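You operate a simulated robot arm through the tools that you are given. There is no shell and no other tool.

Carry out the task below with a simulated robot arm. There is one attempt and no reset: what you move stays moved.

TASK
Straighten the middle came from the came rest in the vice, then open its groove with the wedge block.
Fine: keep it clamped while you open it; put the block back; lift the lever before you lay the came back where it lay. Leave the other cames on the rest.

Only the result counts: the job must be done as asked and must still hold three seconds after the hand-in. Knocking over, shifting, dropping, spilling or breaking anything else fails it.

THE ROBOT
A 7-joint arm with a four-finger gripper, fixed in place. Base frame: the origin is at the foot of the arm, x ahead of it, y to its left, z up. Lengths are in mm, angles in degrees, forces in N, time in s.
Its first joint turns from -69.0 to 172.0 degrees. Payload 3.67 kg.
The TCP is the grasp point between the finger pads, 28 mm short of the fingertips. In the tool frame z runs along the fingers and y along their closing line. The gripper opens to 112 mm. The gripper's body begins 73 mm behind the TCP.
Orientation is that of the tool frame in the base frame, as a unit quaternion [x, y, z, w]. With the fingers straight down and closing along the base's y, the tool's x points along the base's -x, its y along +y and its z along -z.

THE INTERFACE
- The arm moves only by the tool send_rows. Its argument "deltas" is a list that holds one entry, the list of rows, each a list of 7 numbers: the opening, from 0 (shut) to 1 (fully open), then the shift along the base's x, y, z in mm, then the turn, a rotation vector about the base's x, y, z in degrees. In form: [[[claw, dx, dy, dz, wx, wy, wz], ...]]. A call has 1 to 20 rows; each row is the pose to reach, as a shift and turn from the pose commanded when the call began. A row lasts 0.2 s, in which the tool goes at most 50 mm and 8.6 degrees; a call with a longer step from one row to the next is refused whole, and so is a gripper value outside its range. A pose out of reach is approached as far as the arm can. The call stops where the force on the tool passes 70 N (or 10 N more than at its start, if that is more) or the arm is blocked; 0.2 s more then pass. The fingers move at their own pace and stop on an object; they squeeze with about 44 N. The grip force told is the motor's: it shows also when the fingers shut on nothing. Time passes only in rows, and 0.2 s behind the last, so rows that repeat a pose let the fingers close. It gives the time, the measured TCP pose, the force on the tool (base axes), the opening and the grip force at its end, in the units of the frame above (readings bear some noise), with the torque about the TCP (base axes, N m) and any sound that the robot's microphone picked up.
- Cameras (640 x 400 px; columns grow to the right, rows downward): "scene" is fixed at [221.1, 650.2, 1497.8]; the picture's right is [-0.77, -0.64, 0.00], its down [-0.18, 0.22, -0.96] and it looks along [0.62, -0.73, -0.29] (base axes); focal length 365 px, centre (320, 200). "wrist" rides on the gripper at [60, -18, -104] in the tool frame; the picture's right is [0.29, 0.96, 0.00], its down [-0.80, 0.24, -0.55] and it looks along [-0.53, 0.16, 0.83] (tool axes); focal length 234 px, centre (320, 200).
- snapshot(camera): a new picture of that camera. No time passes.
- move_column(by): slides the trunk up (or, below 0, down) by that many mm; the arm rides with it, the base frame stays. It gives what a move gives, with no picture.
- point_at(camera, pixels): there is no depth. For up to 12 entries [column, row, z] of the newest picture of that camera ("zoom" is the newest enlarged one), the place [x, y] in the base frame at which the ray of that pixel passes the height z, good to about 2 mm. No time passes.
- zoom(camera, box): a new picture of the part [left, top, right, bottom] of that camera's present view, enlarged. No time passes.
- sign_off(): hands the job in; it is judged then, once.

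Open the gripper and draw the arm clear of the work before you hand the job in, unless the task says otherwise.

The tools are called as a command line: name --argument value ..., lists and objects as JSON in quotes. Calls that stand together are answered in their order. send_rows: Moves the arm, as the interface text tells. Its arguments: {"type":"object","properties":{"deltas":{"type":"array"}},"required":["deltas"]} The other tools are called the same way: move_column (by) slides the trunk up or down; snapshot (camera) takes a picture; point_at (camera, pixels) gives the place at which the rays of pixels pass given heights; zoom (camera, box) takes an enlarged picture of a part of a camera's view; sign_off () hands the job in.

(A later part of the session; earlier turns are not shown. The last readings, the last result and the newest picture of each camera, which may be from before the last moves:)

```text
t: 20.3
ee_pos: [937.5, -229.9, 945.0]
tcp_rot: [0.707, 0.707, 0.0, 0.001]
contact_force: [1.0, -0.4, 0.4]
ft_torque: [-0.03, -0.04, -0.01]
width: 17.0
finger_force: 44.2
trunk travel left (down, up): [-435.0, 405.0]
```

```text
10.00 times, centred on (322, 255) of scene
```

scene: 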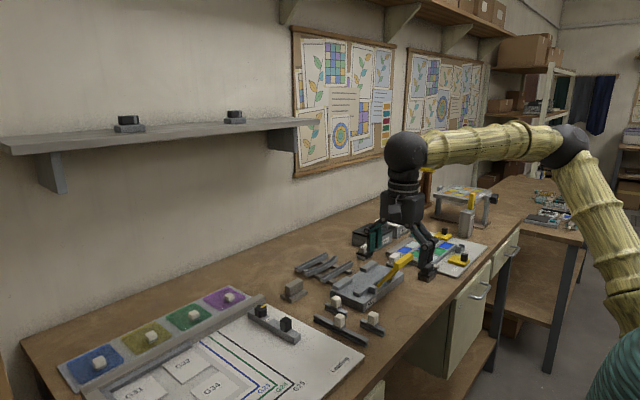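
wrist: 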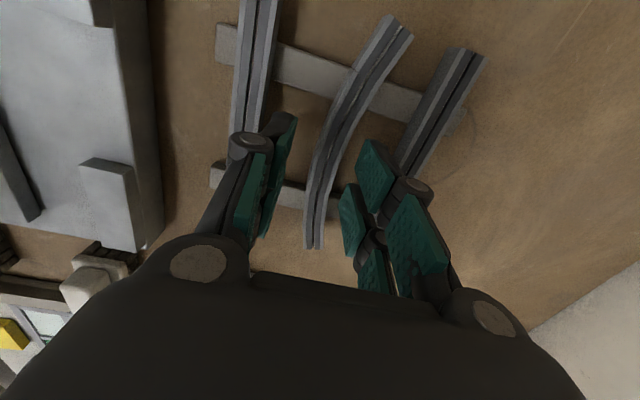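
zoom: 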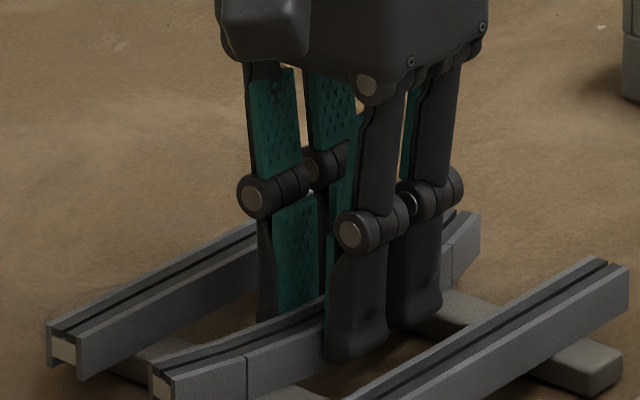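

Gripped at 17 mm width. I lift 60 mm straight up and check it comes along.

send_rows --deltas '[[[0, 0, 0, 10, 0, 0, 0], [0, 0, 0, 25, 0, 0, 0], [0, 0, 0, 45, 0, 0, 0], [0, 0, 0, 60, 0, 0, 0], [0, 0, 0, 60, 0, 0, 0]]]'

zoom --camera "scene" --box '[280, 225, 376, 285]'

zoom --camera "wrist" --box '[220, 60, 460, 280]'

```text
t: 21.5
ee_pos: [938.9, -231.9, 1003.8]
tcp_rot: [0.708, 0.707, -0.001, 0.001]
contact_force: [0.2, 0.3, -1.9]
ft_torque: [0.0, 0.0, 0.02]
width: 16.8
finger_force: 44.0
trunk travel left (down, up): [-435.0, 405.0]
```

```text
6.67 times, centred on (328, 255) of scene
```

zoom: 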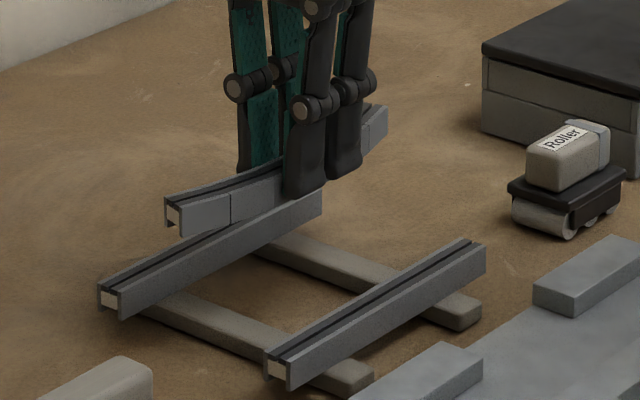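

```text
1.82 times, centred on (340, 170) of wrist
```

zoom: 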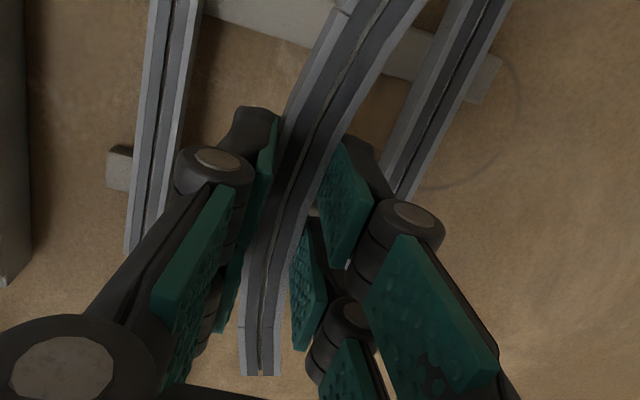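

The came is held level and the others stayed. I carry it −166 mm in x over the vice at this height.

send_rows --deltas '[[[0, -20, 0, 0, 0, 0, 0], [0, -50, 0, 0, 0, 0, 0], [0, -85, 0, 0, 0, 0, 0], [0, -120, 0, 0, 0, 0, 0], [0, -150, 0, 0, 0, 0, 0], [0, -166, 0, 0, 0, 0, 0], [0, -166, 0, 0, 0, 0, 0]]]'

zoom --camera "scene" --box '[310, 235, 422, 305]'

zoom --camera "wrist" --box '[220, 20, 460, 280]'

```text
t: 23.1
ee_pos: [771.9, -230.3, 1004.4]
tcp_rot: [0.707, 0.707, -0.001, 0.0]
contact_force: [-0.4, -0.3, -2.4]
ft_torque: [-0.03, 0.02, 0.0]
width: 17.0
finger_force: 44.2
trunk travel left (down, up): [-435.0, 405.0]
```

```text
5.71 times, centred on (366, 270) of scene
```

zoom: 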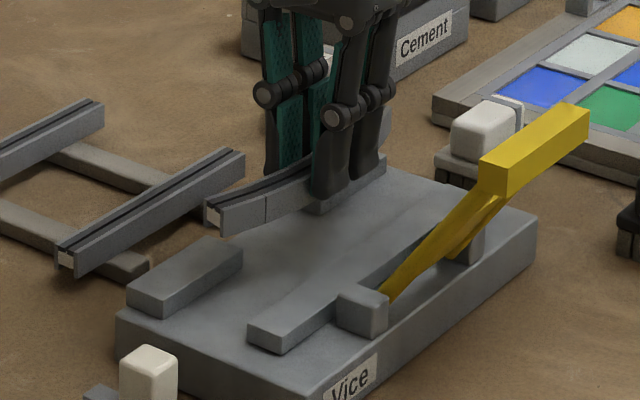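

```text
1.54 times, centred on (340, 150) of wrist
```

zoom: 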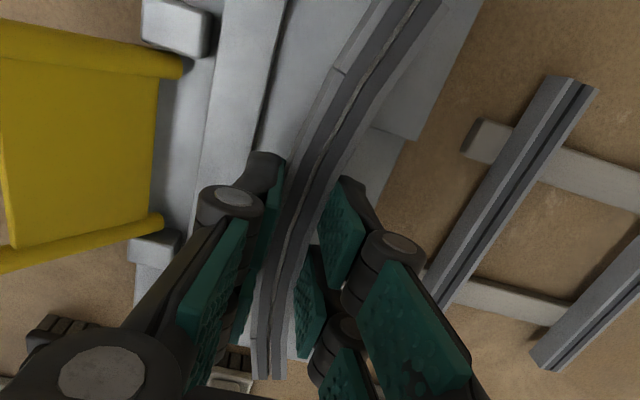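

I measure the came's ends at their present height (top z≈987) to verify clearance to the stops before lowering.

point_at --camera "zoom" --pixels '[[286, 378, 987], [257, 378, 987], [436, 5, 987], [378, 5, 987], [300, 130, 928], [268, 0, 941], [272, 150, 941], [420, 100, 941]]'

zoom --camera "wrist" --box '[260, 0, 460, 125]'

```text
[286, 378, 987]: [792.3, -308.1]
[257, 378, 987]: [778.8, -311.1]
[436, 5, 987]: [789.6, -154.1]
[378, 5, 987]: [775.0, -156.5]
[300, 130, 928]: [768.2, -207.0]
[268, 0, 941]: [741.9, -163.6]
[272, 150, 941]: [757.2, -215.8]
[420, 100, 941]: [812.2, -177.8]
```

```text
3.20 times, centred on (360, 62) of wrist
```

zoom: 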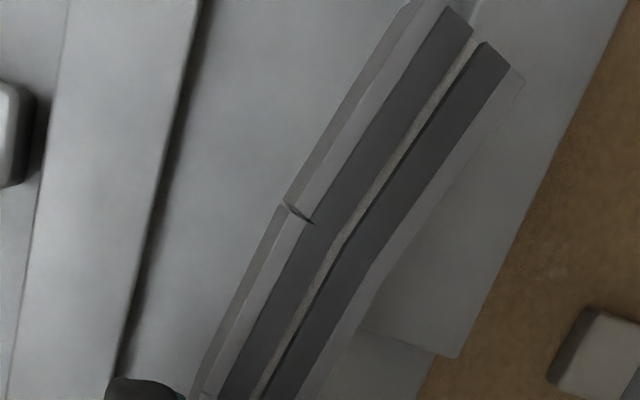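

point_at --camera "zoom" --pixels '[[523, 78, 987], [478, 42, 987], [410, 5, 987], [455, 357, 941], [365, 330, 941]]'

```text
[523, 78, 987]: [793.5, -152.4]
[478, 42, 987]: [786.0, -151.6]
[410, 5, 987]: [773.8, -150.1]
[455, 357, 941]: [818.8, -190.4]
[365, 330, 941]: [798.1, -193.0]
```

Came ends' +x faces are at ≈793 vs the stop face 798, so I shift +3 mm and lower to just above the plate.

send_rows --deltas '[[[0, 3, 0, -12, 0, 0, 0], [0, 3, 0, -26, 0, 0, 0], [0, 3, 0, -36, 0, 0, 0], [0, 3, 0, -42, 0, 0, 0], [0, 3, 0, -42, 0, 0, 0]]]'

zoom --camera "scene" --box '[326, 246, 406, 296]'

```text
t: 24.3
ee_pos: [775.3, -230.3, 964.2]
tcp_rot: [0.707, 0.707, 0.0, 0.001]
contact_force: [-0.3, 0.0, -2.2]
ft_torque: [0.0, 0.0, 0.0]
width: 16.8
finger_force: 44.0
trunk travel left (down, up): [-435.0, 405.0]
```

```text
8.00 times, centred on (366, 271) of scene
```

zoom: 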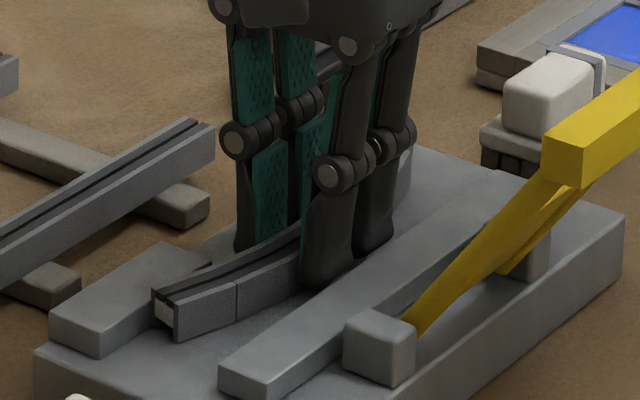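

About 6 mm above the plate and clear of the stops. I lower in small steps watching the vertical force.

send_rows --deltas '[[[0, 0, 0, -3, 0, 0, 0], [0, 0, 0, -3, 0, 0, 0]]]'

send_rows --deltas '[[[0, 0, 0, -2, 0, 0, 0], [0, 0, 0, -2, 0, 0, 0]]]'

send_rows --deltas '[[[0, 0, 0, -1, 0, 0, 0], [0, 0, 0, -1, 0, 0, 0]]]'

```text
t: 24.9
ee_pos: [774.1, -230.7, 963.7]
tcp_rot: [0.706, 0.708, 0.001, 0.001]
contact_force: [4.8, -3.4, 12.5]
ft_torque: [-0.41, -0.03, 0.14]
width: 16.6
finger_force: 44.1
trunk travel left (down, up): [-435.0, 405.0]
```

```text
t: 25.5
ee_pos: [774.1, -230.9, 962.7]
tcp_rot: [0.708, 0.707, 0.002, 0.003]
contact_force: [13.2, -7.4, 38.3]
ft_torque: [-0.21, -0.36, -0.03]
width: 17.0
finger_force: 43.9
trunk travel left (down, up): [-435.0, 405.0]
```

```text
t: 26.1
ee_pos: [773.8, -229.8, 959.4]
tcp_rot: [0.707, 0.707, 0.001, 0.001]
contact_force: [9.1, -3.8, 39.8]
ft_torque: [0.0, -0.29, -0.12]
width: 16.9
finger_force: 43.6
trunk travel left (down, up): [-435.0, 405.0]
```

The force rose to ~39 N with some +x reaction earlier than expected. I back off 4 mm and look at what is touching.

send_rows --deltas '[[[0, 0, 0, 4, 0, 0, 0], [0, 0, 0, 4, 0, 0, 0]]]'

zoom --camera "scene" --box '[330, 256, 394, 296]'

zoom --camera "wrist" --box '[220, 20, 460, 280]'

```text
t: 26.7
ee_pos: [773.9, -229.8, 958.9]
tcp_rot: [0.707, 0.708, -0.001, 0.001]
contact_force: [-1.6, 4.0, 9.0]
ft_torque: [1.05, 0.01, 0.19]
width: 16.7
finger_force: 43.7
trunk travel left (down, up): [-435.0, 405.0]
```

```text
10.00 times, centred on (362, 276) of scene
```

zoom: 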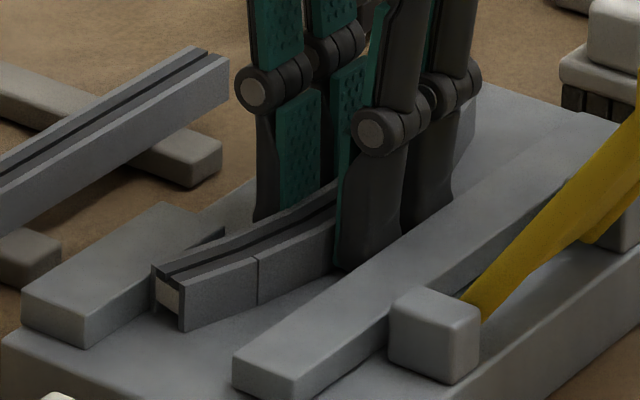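

```text
1.54 times, centred on (340, 150) of wrist
```

zoom: 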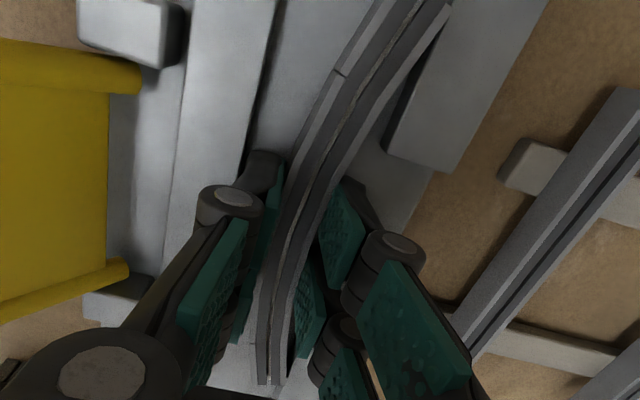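

zoom --camera "wrist" --box '[290, 0, 450, 100]'

zoom --camera "wrist" --box '[260, 200, 380, 275]'

```text
4.00 times, centred on (370, 50) of wrist
```

zoom: 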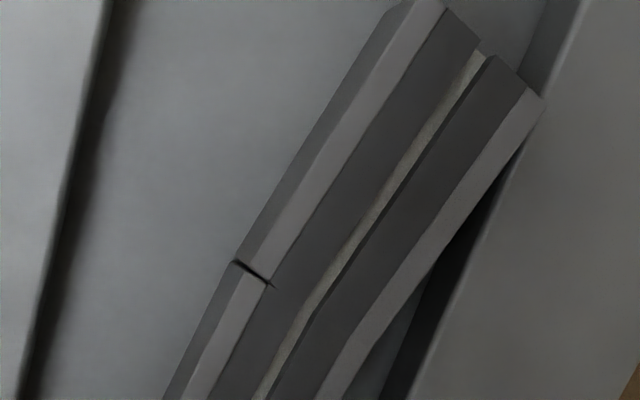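

```text
5.33 times, centred on (320, 238) of wrist
```

zoom: 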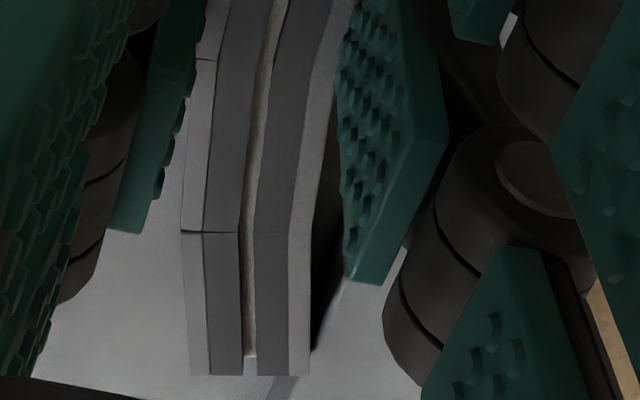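

I take a repeat reading to separate noise from real contact.

send_rows --deltas '[[[0, 0, 0, 0, 0, 0, 0], [0, 0, 0, 0, 0, 0, 0]]]'

send_rows --deltas '[[[0, 0, 0, 2, 0, 0, 0], [0, 0, 0, 2, 0, 0, 0]]]'

```text
t: 27.3
ee_pos: [774.2, -231.0, 959.8]
tcp_rot: [0.707, 0.707, -0.001, 0.001]
contact_force: [0.7, 0.4, -2.3]
ft_torque: [0.0, -0.02, -0.04]
width: 16.5
finger_force: 44.2
trunk travel left (down, up): [-435.0, 405.0]
```

```text
t: 27.9
ee_pos: [774.3, -231.9, 963.0]
tcp_rot: [0.708, 0.707, -0.002, 0.001]
contact_force: [-0.3, 0.6, -2.3]
ft_torque: [0.04, 0.01, 0.0]
width: 16.8
finger_force: 44.2
trunk travel left (down, up): [-435.0, 405.0]
```

Free now at z≈960 — the came's +y end corner had caught the stop edge and slid off. I re-measure the ends in the grip.

zoom --camera "wrist" --box '[290, 0, 450, 100]'

point_at --camera "zoom" --pixels '[[545, 100, 945], [390, 8, 945], [482, 50, 945], [600, 0, 941], [420, 380, 941]]'

zoom --camera "wrist" --box '[260, 200, 380, 275]'

point_at --camera "zoom" --pixels '[[310, 375, 945], [190, 375, 945], [250, 357, 945]]'

zoom --camera "scene" --box '[330, 256, 394, 296]'

```text
4.00 times, centred on (370, 50) of wrist
```

zoom: 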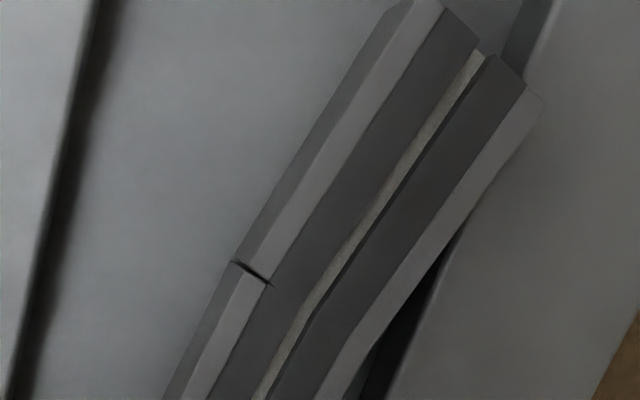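

```text
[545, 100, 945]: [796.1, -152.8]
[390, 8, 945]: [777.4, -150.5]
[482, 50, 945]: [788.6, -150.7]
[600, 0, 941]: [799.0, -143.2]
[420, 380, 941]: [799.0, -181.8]
```

```text
5.33 times, centred on (320, 238) of wrist
```

zoom: 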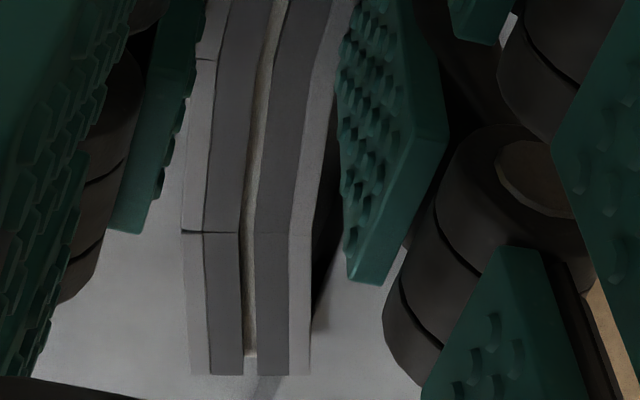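

```text
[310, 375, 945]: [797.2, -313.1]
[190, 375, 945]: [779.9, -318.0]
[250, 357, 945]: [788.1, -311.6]
```

```text
10.00 times, centred on (362, 276) of scene
```

zoom: 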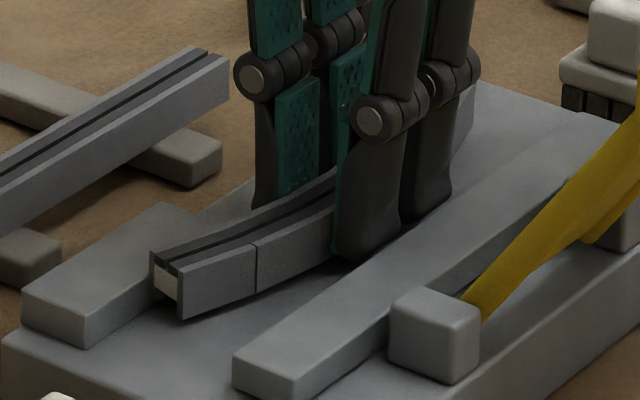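

Ends are within ~2 mm of the stop face, so I shift −2.5 mm in x and lower again in small steps.

send_rows --deltas '[[[0, -2.5, 0, 0, 0, 0, 0], [0, -2.5, 0, -2, 0, 0, 0], [0, -2.5, 0, -2, 0, 0, 0]]]'

send_rows --deltas '[[[0, 0, 0, -1, 0, 0, 0], [0, 0, 0, -1, 0, 0, 0]]]'

send_rows --deltas '[[[0, 0, 0, -1, 0, 0, 0], [0, 0, 0, -1, 0, 0, 0]]]'

```text
t: 28.7
ee_pos: [771.0, -230.9, 961.3]
tcp_rot: [0.707, 0.708, 0.0, 0.001]
contact_force: [0.1, 0.6, -2.5]
ft_torque: [0.0, 0.01, 0.02]
width: 16.7
finger_force: 43.7
trunk travel left (down, up): [-435.0, 405.0]
```

```text
t: 29.3
ee_pos: [771.1, -230.9, 959.6]
tcp_rot: [0.707, 0.707, -0.001, 0.001]
contact_force: [-1.0, -0.7, -2.6]
ft_torque: [0.0, -0.04, -0.01]
width: 16.7
finger_force: 43.8
trunk travel left (down, up): [-435.0, 405.0]
```

```text
t: 29.9
ee_pos: [772.5, -231.5, 960.1]
tcp_rot: [0.707, 0.707, -0.001, 0.001]
contact_force: [0.4, -1.0, 3.2]
ft_torque: [-0.44, 0.03, 0.07]
width: 16.9
finger_force: 43.6
trunk travel left (down, up): [-435.0, 405.0]
```

Contact begins at the −y end (torque −0.44 Nm). I lower two more small steps.

send_rows --deltas '[[[0, 0, 0, -1, 0, 0, 0], [0, 0, 0, -1, 0, 0, 0]]]'

zoom --camera "scene" --box '[330, 256, 394, 296]'

zoom --camera "wrist" --box '[260, 200, 380, 275]'

```text
t: 30.5
ee_pos: [770.7, -229.1, 960.5]
tcp_rot: [0.707, 0.707, 0.0, 0.001]
contact_force: [4.7, -2.9, 13.1]
ft_torque: [-0.75, -0.03, 0.15]
width: 16.8
finger_force: 44.1
trunk travel left (down, up): [-435.0, 405.0]
```

```text
10.00 times, centred on (362, 276) of scene
```

zoom: 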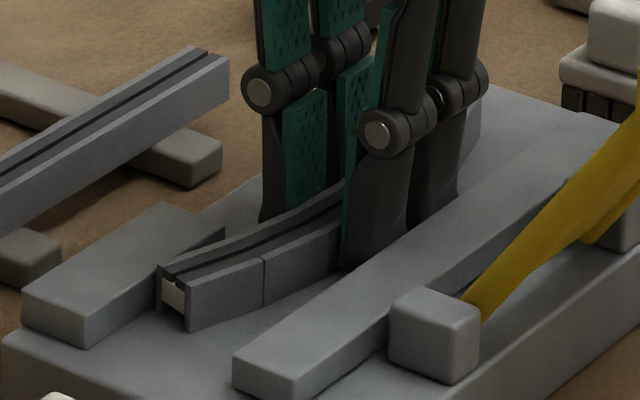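

```text
5.33 times, centred on (320, 238) of wrist
```

zoom: 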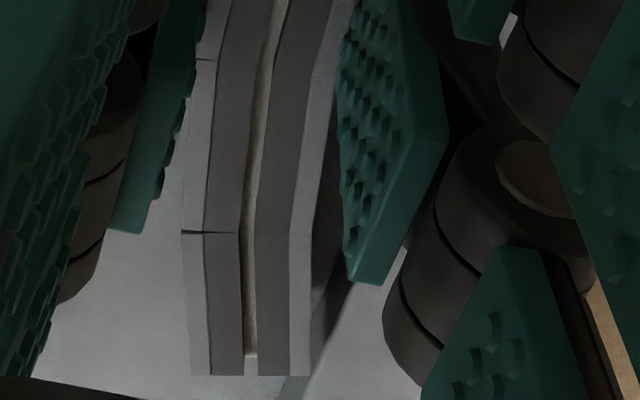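

The came now bears on the plate (Fz 13 N). I open just slightly (to ~20 mm) so the −x finger does not push the jaw bar, and check.

send_rows --deltas '[[[0.165, 0, 0, 0, 0, 0, 0], [0.18, 0, 0, 0, 0, 0, 0], [0.18, 0, 0, 0, 0, 0, 0]]]'

zoom --camera "scene" --box '[330, 256, 394, 296]'

zoom --camera "wrist" --box '[220, 20, 460, 280]'

```text
t: 31.3
ee_pos: [772.9, -230.1, 957.2]
tcp_rot: [0.707, 0.707, -0.001, 0.001]
contact_force: [2.1, -0.7, -1.6]
ft_torque: [-0.03, -0.12, -0.04]
width: 19.4
finger_force: 0.1
trunk travel left (down, up): [-435.0, 405.0]
```

```text
10.00 times, centred on (362, 276) of scene
```

zoom: 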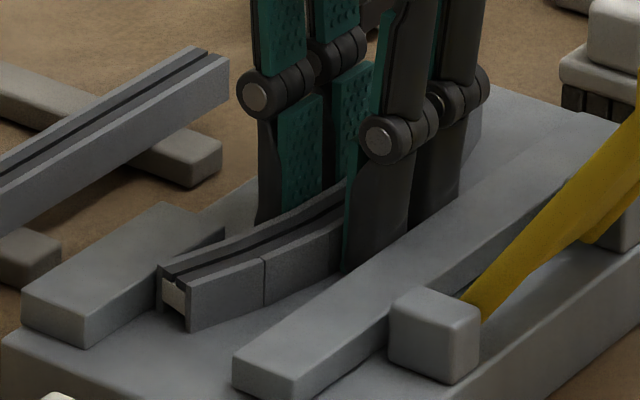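

```text
1.54 times, centred on (340, 150) of wrist
```

zoom: 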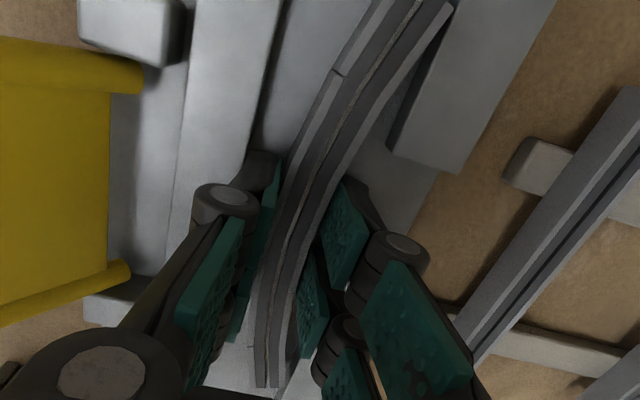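

Released. I lift slowly and check that the came stays.

send_rows --deltas '[[[0.185, 0, 0, 3, 0, 0, 0], [0.185, 0, 0, 8, 0, 0, 0], [0.2, 0, 0, 16, 0, 0, 0], [0.25, 0, 0, 30, 0, 0, 0], [0.3, 0, 0, 60, 0, 0, 0], [0.3, 0, 0, 90, 0, 0, 0], [0.3, 0, 0, 90, 0, 0, 0]]]'

snapshot --camera "wrist"

zoom --camera "scene" --box '[326, 242, 406, 302]'

```text
t: 32.9
ee_pos: [772.4, -231.9, 1048.1]
tcp_rot: [0.707, 0.707, 0.0, 0.0]
contact_force: [0.0, 0.3, -0.2]
ft_torque: [-0.02, 0.02, -0.01]
width: 33.9
finger_force: 0.0
trunk travel left (down, up): [-435.0, 405.0]
```

```text
taken
```

wrist: 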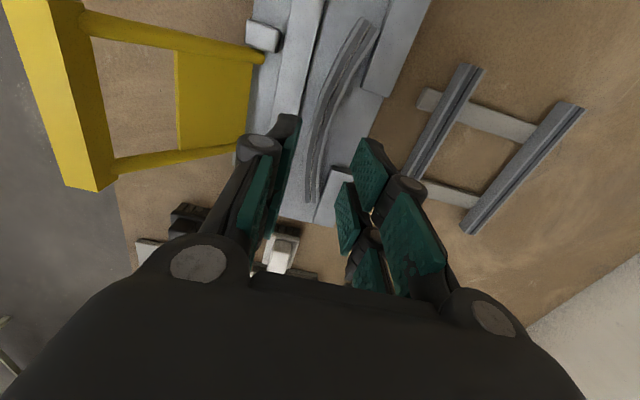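

```text
6.67 times, centred on (366, 272) of scene
```

zoom: 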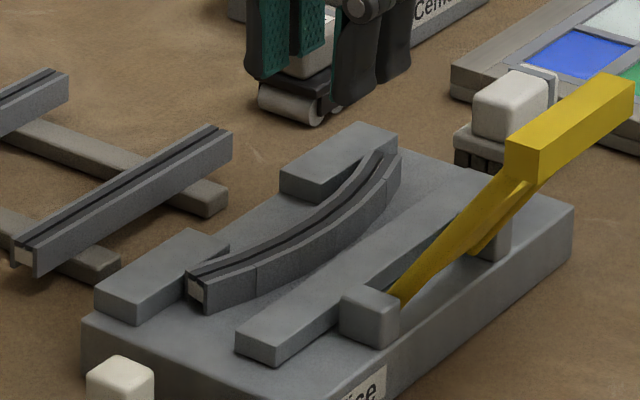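

The came sits cleanly in the vice against both stops. Now I raise, shut the fingers and go above the lever handle (x≈646, y −231) with tips ~20 mm over it.

send_rows --deltas '[[[0.1, 0, 0, 30, 0, 0, 0], [0, 0, 0, 55, 0, 0, 0], [0, -40, 0, 55, 0, 0, 0], [0, -85, 0, 55, 0, 0, 0], [0, -126, 0, 55, 0, 0, 0], [0, -126, 0, 55, 0, 0, 0], [0, -126, 0, 40, 0, 0, 0], [0, -126, 0, 40, 0, 0, 0]]]'

zoom --camera "scene" --box '[346, 217, 442, 297]'

snapshot --camera "wrist"

```text
t: 34.7
ee_pos: [647.0, -233.4, 1087.4]
tcp_rot: [0.707, 0.707, 0.001, 0.001]
contact_force: [0.4, -0.7, 0.0]
ft_torque: [0.01, -0.01, 0.01]
width: 0.0
finger_force: 35.6
trunk travel left (down, up): [-435.0, 405.0]
```

```text
5.00 times, centred on (394, 257) of scene
```

zoom: 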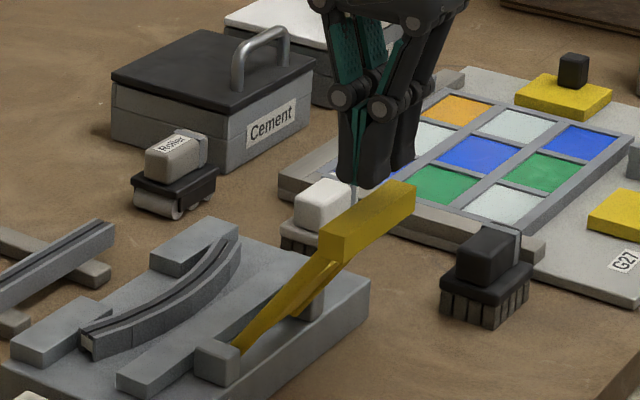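

```text
taken
```

wrist: 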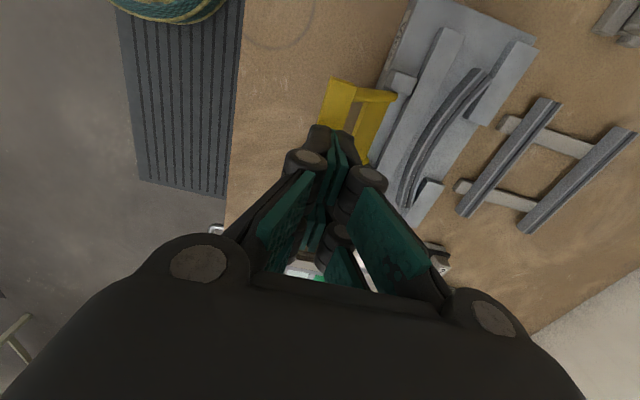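

Tips hover ~18 mm above the handle. I start pushing it down along its arc (hinge ≈(712,937), radius ≈116), a small part first.

send_rows --deltas '[[[0, 0, 2, -10, 0, 0, 0], [0, -2, 2, -17, 0, 0, 0], [0, -6, 2, -22, 0, 0, 0], [0, -10, 2, -26, 0, 0, 0], [0, -14, 2, -30, 0, 0, 0]]]'

zoom --camera "scene" --box '[346, 217, 442, 297]'

```text
t: 35.9
ee_pos: [632.2, -230.0, 1057.7]
tcp_rot: [0.707, 0.708, 0.0, 0.002]
contact_force: [-0.4, 0.4, -0.1]
ft_torque: [0.01, 0.03, -0.01]
width: 0.0
finger_force: 35.9
trunk travel left (down, up): [-435.0, 405.0]
```

```text
5.00 times, centred on (394, 257) of scene
```

zoom: 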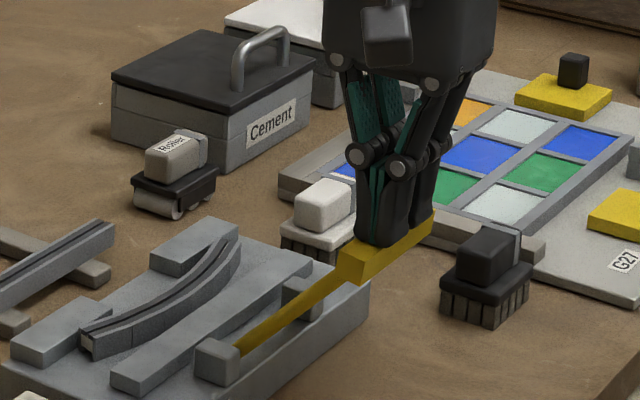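

The lever follows with no resistance. I continue along the arc.

send_rows --deltas '[[[0, -6, 0, -5, 0, 0, 0], [0, -12, 0, -11, 0, 0, 0], [0, -19, 0, -20.5, 0, 0, 0], [0, -25, 0, -31, 0, 0, 0]]]'

zoom --camera "scene" --box '[346, 217, 442, 297]'

```text
t: 36.9
ee_pos: [606.6, -229.5, 1026.1]
tcp_rot: [0.707, 0.707, 0.0, 0.001]
contact_force: [-0.5, -0.3, 0.9]
ft_torque: [0.04, 0.01, 0.03]
width: 0.0
finger_force: 35.8
trunk travel left (down, up): [-435.0, 405.0]
```

```text
5.00 times, centred on (394, 257) of scene
```

zoom: 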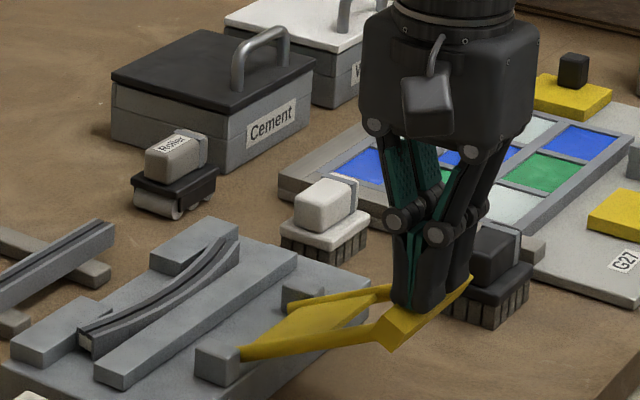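

The jaw bar is advancing to the came. I continue downwards watching the force.

send_rows --deltas '[[[0, -3, 0, -5, 0, 0, 0], [0, -4.5, 0, -11, 0, 0, 0], [0, -6.5, 0, -17, 0, 0, 0], [0, -8, 0, -22.5, 0, 0, 0]]]'

zoom --camera "scene" --box '[326, 227, 442, 307]'

```text
t: 37.9
ee_pos: [598.0, -229.7, 1004.1]
tcp_rot: [0.707, 0.707, 0.0, 0.001]
contact_force: [1.2, -0.2, 0.3]
ft_torque: [-0.02, 0.01, 0.02]
width: 0.0
finger_force: 35.2
trunk travel left (down, up): [-435.0, 405.0]
```

```text
5.00 times, centred on (384, 267) of scene
```

zoom: 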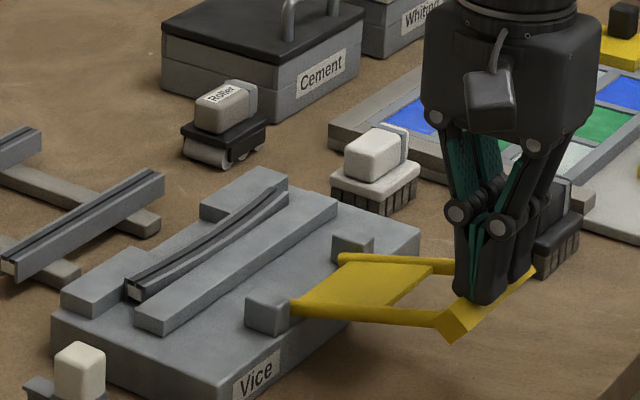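

The bar is straightening the came. I keep going down.

send_rows --deltas '[[[0, -1.5, 0, -6, 0, 0, 0], [0, -2.5, 0, -12, 0, 0, 0], [0, -3, 0, -18, 0, 0, 0], [0, -3.5, 0, -24, 0, 0, 0]]]'

zoom --camera "scene" --box '[326, 227, 442, 307]'

```text
t: 38.9
ee_pos: [595.3, -229.3, 984.7]
tcp_rot: [0.707, 0.707, 0.004, 0.003]
contact_force: [7.7, -3.7, 38.9]
ft_torque: [0.26, -0.24, 0.27]
width: 0.1
finger_force: 36.4
trunk travel left (down, up): [-435.0, 405.0]
```

```text
5.00 times, centred on (384, 267) of scene
```

zoom: 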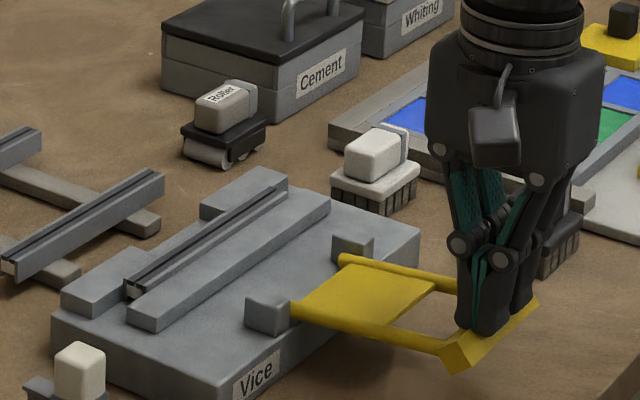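

Resistance of ~39 N has built and the came looks straight. I press a little further to make sure the lever is fully down.

send_rows --deltas '[[[0, 0, 0, -2, 0, 0, 0], [0, 0, 0, -4, 0, 0, 0], [0, 0, 0, -4, 0, 0, 0]]]'

zoom --camera "scene" --box '[326, 242, 406, 302]'

```text
t: 39.4
ee_pos: [595.8, -230.2, 985.5]
tcp_rot: [0.707, 0.708, 0.006, 0.005]
contact_force: [-8.5, -5.2, 37.7]
ft_torque: [-0.52, 0.14, 0.12]
width: 0.0
finger_force: 35.7
trunk travel left (down, up): [-435.0, 405.0]
stopped in row 2: the force on the tool passed its limit at 74 N (the readings are from after the stop); the commanded pose is now the measured one
```

```text
6.67 times, centred on (366, 272) of scene
```

zoom: 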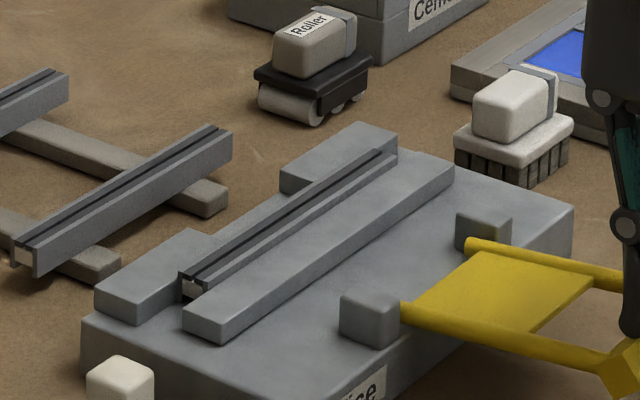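

It hit a hard stop at 74 N with the came straight between bar and stops. I lift off and check the lever stays down.

send_rows --deltas '[[[0, 0, 0, 8, 0, 0, 0], [0, 0, 0, 30, 0, 0, 0], [0, 0, 0, 60, 0, 0, 0], [0, 0, 0, 90, 0, 0, 0], [0, 0, 0, 90, 0, 0, 0]]]'

zoom --camera "scene" --box '[326, 232, 438, 302]'

snapshot --camera "wrist"

```text
t: 40.6
ee_pos: [598.6, -228.8, 1071.1]
tcp_rot: [0.707, 0.708, 0.004, 0.002]
contact_force: [0.7, -0.4, 0.4]
ft_torque: [0.03, -0.01, 0.0]
width: 0.1
finger_force: 35.6
trunk travel left (down, up): [-435.0, 405.0]
```

```text
5.71 times, centred on (382, 267) of scene
```

zoom: 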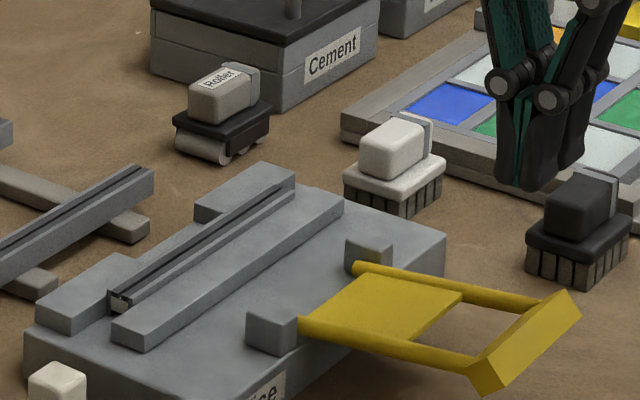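

```text
taken
```

wrist: 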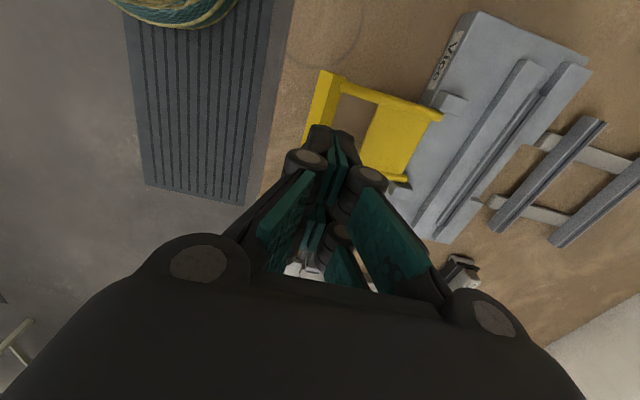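

The lever holds. Now I open the fingers and move over towards the wedge block (≈(905,−52)) at z≈1110, correcting the small tilt.

send_rows --deltas '[[[0, 30, 18, 15, 0, 0.2, 0], [0.1, 68, 40, 40, -0.1, 0.55, 0], [0.2, 106, 62, 40, -0.1, 0.55, 0], [0.4, 144, 84, 40, -0.1, 0.55, 0], [0.5, 182, 106, 40, -0.1, 0.55, 0], [0.5, 220, 128, 40, -0.1, 0.55, 0], [0.5, 258, 150, 40, -0.1, 0.55, 0], [0.5, 296, 172, 40, -0.1, 0.55, 0], [0.5, 304, 178, 40, -0.1, 0.55, 0], [0.5, 304, 178, 40, -0.1, 0.55, 0]]]'

snapshot --camera "wrist"

```text
refused: row 2 steps farther than a row can; nothing moved
```

```text
taken
```

wrist: 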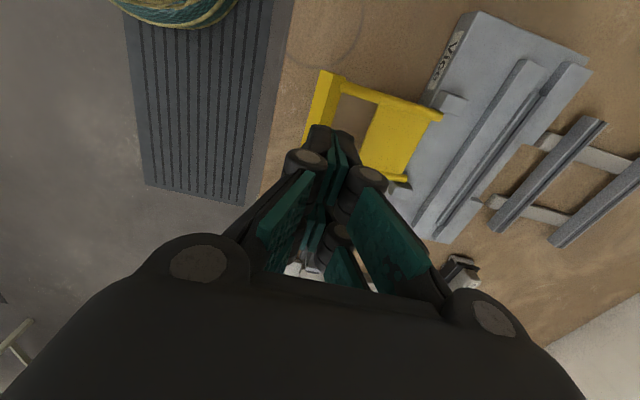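

One step was slightly too long; I resend with smaller steps.

send_rows --deltas '[[[0, 25, 15, 20, 0, 0.2, 0], [0.1, 60, 35, 35, -0.1, 0.55, 0], [0.2, 100, 58, 40, -0.1, 0.55, 0], [0.4, 140, 82, 40, -0.1, 0.55, 0], [0.5, 180, 106, 40, -0.1, 0.55, 0], [0.5, 220, 128, 40, -0.1, 0.55, 0], [0.5, 258, 150, 40, -0.1, 0.55, 0], [0.5, 294, 172, 40, -0.1, 0.55, 0], [0.5, 304, 178, 40, -0.1, 0.55, 0], [0.5, 304, 178, 40, -0.1, 0.55, 0]]]'

snapshot --camera "wrist"

```text
t: 42.8
ee_pos: [902.9, -50.6, 1111.5]
tcp_rot: [0.707, 0.707, -0.001, -0.001]
contact_force: [-0.4, 0.6, -0.7]
ft_torque: [0.01, -0.02, 0.01]
width: 55.8
finger_force: 0.0
trunk travel left (down, up): [-435.0, 405.0]
```

```text
taken
```

wrist: 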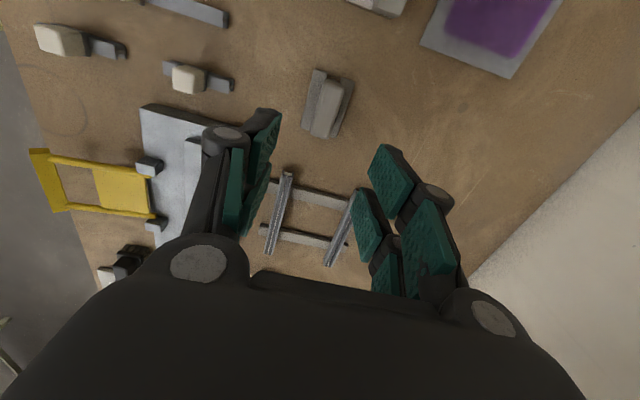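

The wedge block is visible at (325,105). I zoom to measure it here and from the scene.

zoom --camera "wrist" --box '[280, 55, 376, 150]'

zoom --camera "scene" --box '[276, 272, 324, 302]'

```text
4.21 times, centred on (328, 102) of wrist
```

zoom: 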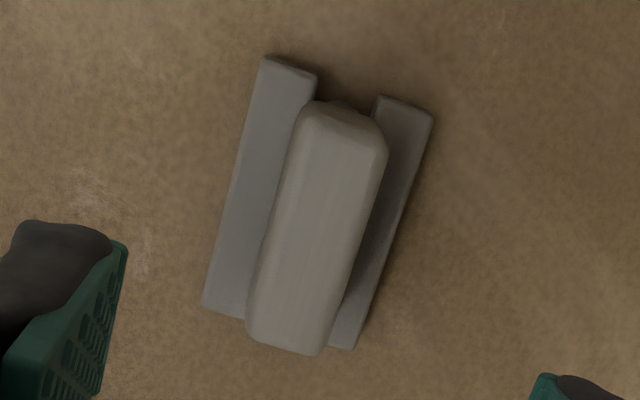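

```text
13.33 times, centred on (300, 287) of scene
```

zoom: 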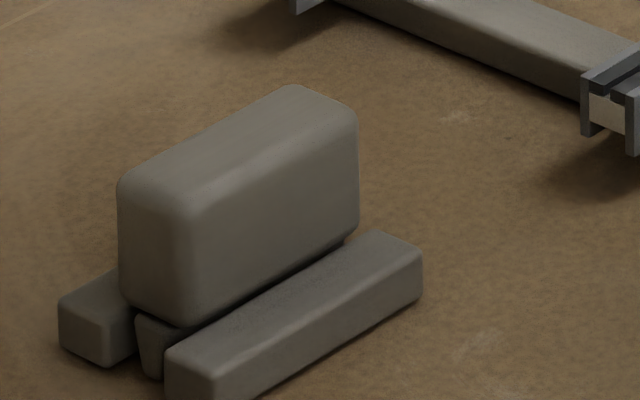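

point_at --camera "scene" --pixels '[[290.6, 287.6, 940], [290.6, 287.6, 950], [302.8, 280.6, 940], [302.8, 280.6, 950], [284.9, 285.5, 940], [284.9, 285.5, 950], [297.8, 278.4, 940], [297.8, 278.4, 950]]'

point_at --camera "wrist" --pixels '[[324.4, 80.1, 940], [324.4, 80.1, 950], [310.7, 134.1, 940], [310.7, 134.1, 950], [344.2, 90.1, 940], [344.2, 90.1, 950], [328.5, 138.8, 940], [328.5, 138.8, 950]]'

point_at --camera "wrist" --pixels '[[314.8, 68.2, 914], [327.1, 73, 914], [342.2, 77.2, 914], [354.8, 82.5, 914], [336, 137.4, 914], [300.2, 127.8, 914]]'

```text
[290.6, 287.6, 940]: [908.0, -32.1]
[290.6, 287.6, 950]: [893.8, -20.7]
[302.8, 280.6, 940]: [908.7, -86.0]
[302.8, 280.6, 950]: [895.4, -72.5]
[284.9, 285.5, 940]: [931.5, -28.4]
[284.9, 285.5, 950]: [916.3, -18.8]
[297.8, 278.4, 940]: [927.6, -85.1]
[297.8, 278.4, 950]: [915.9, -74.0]
```

```text
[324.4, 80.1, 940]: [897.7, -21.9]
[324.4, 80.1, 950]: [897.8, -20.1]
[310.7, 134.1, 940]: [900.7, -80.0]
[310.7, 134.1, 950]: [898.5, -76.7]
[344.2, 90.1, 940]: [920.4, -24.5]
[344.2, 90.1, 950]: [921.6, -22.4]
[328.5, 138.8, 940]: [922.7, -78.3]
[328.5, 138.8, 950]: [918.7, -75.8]
```

```text
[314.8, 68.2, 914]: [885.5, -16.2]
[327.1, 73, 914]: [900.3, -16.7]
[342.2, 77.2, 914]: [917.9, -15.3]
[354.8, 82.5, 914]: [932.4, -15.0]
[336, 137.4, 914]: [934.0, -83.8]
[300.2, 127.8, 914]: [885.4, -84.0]
```

Block: x 898.5–920.5 (centre 909.4), y −22…−78 (centre −50), top z≈947, resting on rails. I align and descend to z≈975 first.

send_rows --deltas '[[[0.45, 6.5, 0.5, -30, 0, 0, 0], [0.45, 6.5, 0.5, -65, 0, 0, 0], [0.45, 6.5, 0.5, -100, 0, 0, 0], [0.45, 6.5, 0.5, -130, 0, 0, 0], [0.45, 6.5, 0.5, -130, 0, 0, 0]]]'

send_rows --deltas '[[[0.45, 0, 0, -10, 0, 0, 0], [0.45, 0, 0, -10, 0, 0, 0]]]'

zoom --camera "scene" --box '[260, 252, 340, 302]'

snapshot --camera "wrist"

```text
t: 44.0
ee_pos: [909.6, -52.1, 982.9]
tcp_rot: [0.707, 0.707, -0.001, 0.001]
contact_force: [0.4, 1.6, 0.2]
ft_torque: [0.0, -0.01, -0.01]
width: 50.4
finger_force: 0.0
trunk travel left (down, up): [-435.0, 405.0]
```

```text
t: 44.6
ee_pos: [910.2, -51.2, 972.5]
tcp_rot: [0.707, 0.707, -0.001, 0.0]
contact_force: [0.3, -0.2, 0.5]
ft_torque: [-0.01, -0.01, 0.01]
width: 50.2
finger_force: 0.1
trunk travel left (down, up): [-435.0, 405.0]
```

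```text
8.00 times, centred on (300, 277) of scene
```

zoom: 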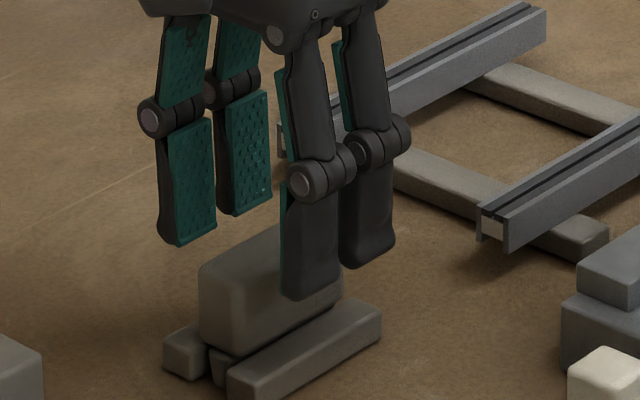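

```text
taken
```

wrist: 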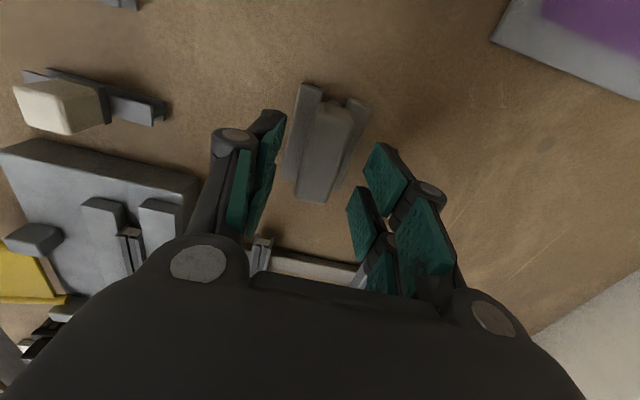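

Straddled well. I descend to z≈950 (tips ≈922, above the rails) and close.

send_rows --deltas '[[[0.45, -0.5, 1.5, -12, 0, 0, 0], [0.45, -0.5, 1.5, -22.7, 0, 0, 0], [0.45, -0.5, 1.5, -22.7, 0, 0, 0]]]'

send_rows --deltas '[[[0.3, 0, 0, 0, 0, 0, 0], [0.22, 0, 0, 0, 0, 0, 0], [0.1, 0, 0, 0, 0, 0, 0], [0, 0, 0, 0, 0, 0, 0], [0, 0, 0, 0, 0, 0, 0]]]'

zoom --camera "scene" --box '[260, 252, 340, 302]'

```text
t: 45.4
ee_pos: [907.6, -49.8, 949.4]
tcp_rot: [0.707, 0.707, -0.001, 0.0]
contact_force: [-0.2, -0.1, -0.3]
ft_torque: [-0.01, -0.01, 0.0]
width: 50.3
finger_force: 0.1
trunk travel left (down, up): [-435.0, 405.0]
```

```text
t: 46.6
ee_pos: [907.1, -50.2, 948.8]
tcp_rot: [0.707, 0.707, -0.001, 0.0]
contact_force: [2.0, 0.1, 1.1]
ft_torque: [0.03, -0.07, 0.04]
width: 22.9
finger_force: 44.5
trunk travel left (down, up): [-435.0, 405.0]
```

```text
8.00 times, centred on (300, 277) of scene
```

zoom: 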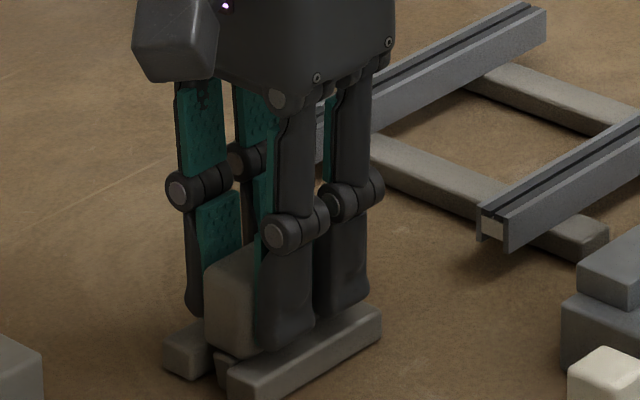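

Gripped at 22.9 mm. I lift it and look at the keel underneath.

send_rows --deltas '[[[0, 0, 0, 10, 0, 0, 0], [0, 0, 0, 30, 0, 0, 0], [0, 0, 0, 60, 0, 0, 0], [0, 0, 0, 80, 0, 0, 0], [0, 0, 0, 80, 0, 0, 0]]]'

zoom --camera "scene" --box '[260, 232, 340, 302]'

snapshot --camera "wrist"

```text
t: 47.8
ee_pos: [907.6, -49.5, 1027.2]
tcp_rot: [0.707, 0.707, -0.001, 0.0]
contact_force: [0.4, 0.2, 0.3]
ft_torque: [0.0, 0.0, -0.04]
width: 23.1
finger_force: 43.8
trunk travel left (down, up): [-435.0, 405.0]
```

```text
5.71 times, centred on (300, 267) of scene
```

zoom: 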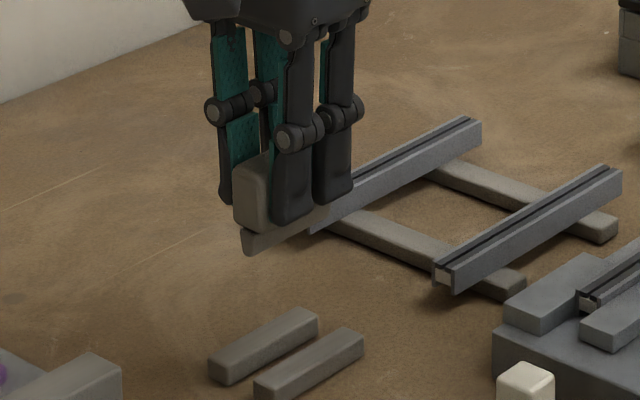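

```text
taken
```

wrist: 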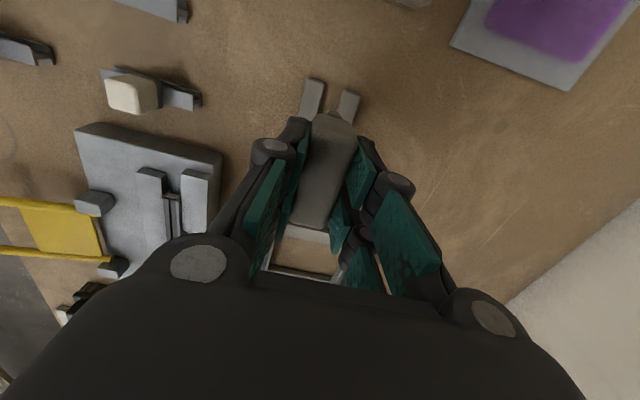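

zoom --camera "scene" --box '[284, 248, 324, 280]'

zoom --camera "wrist" --box '[130, 160, 220, 240]'

zoom --camera "scene" --box '[332, 262, 396, 302]'

```text
12.50 times, centred on (304, 264) of scene
```

zoom: 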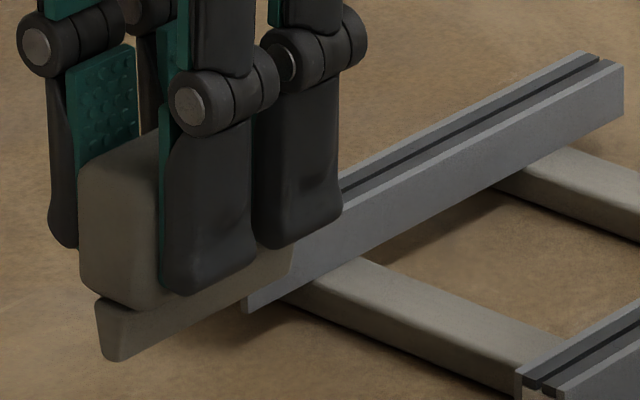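

```text
5.00 times, centred on (175, 200) of wrist
```

zoom: 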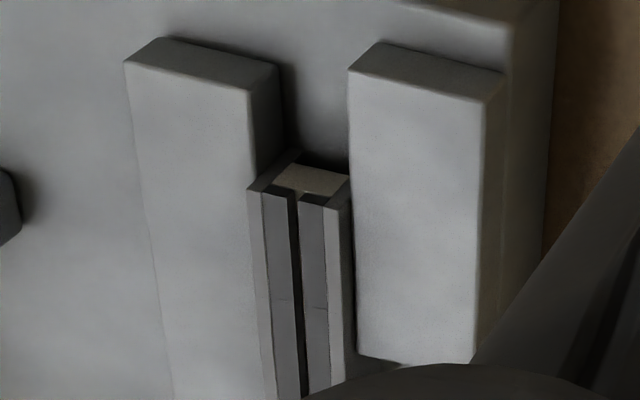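

```text
10.00 times, centred on (364, 282) of scene
```

zoom: 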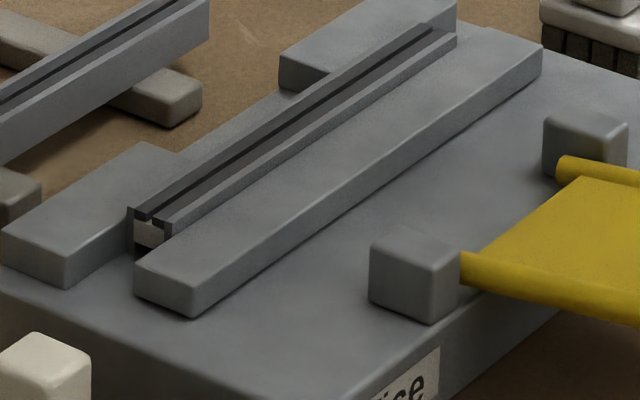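

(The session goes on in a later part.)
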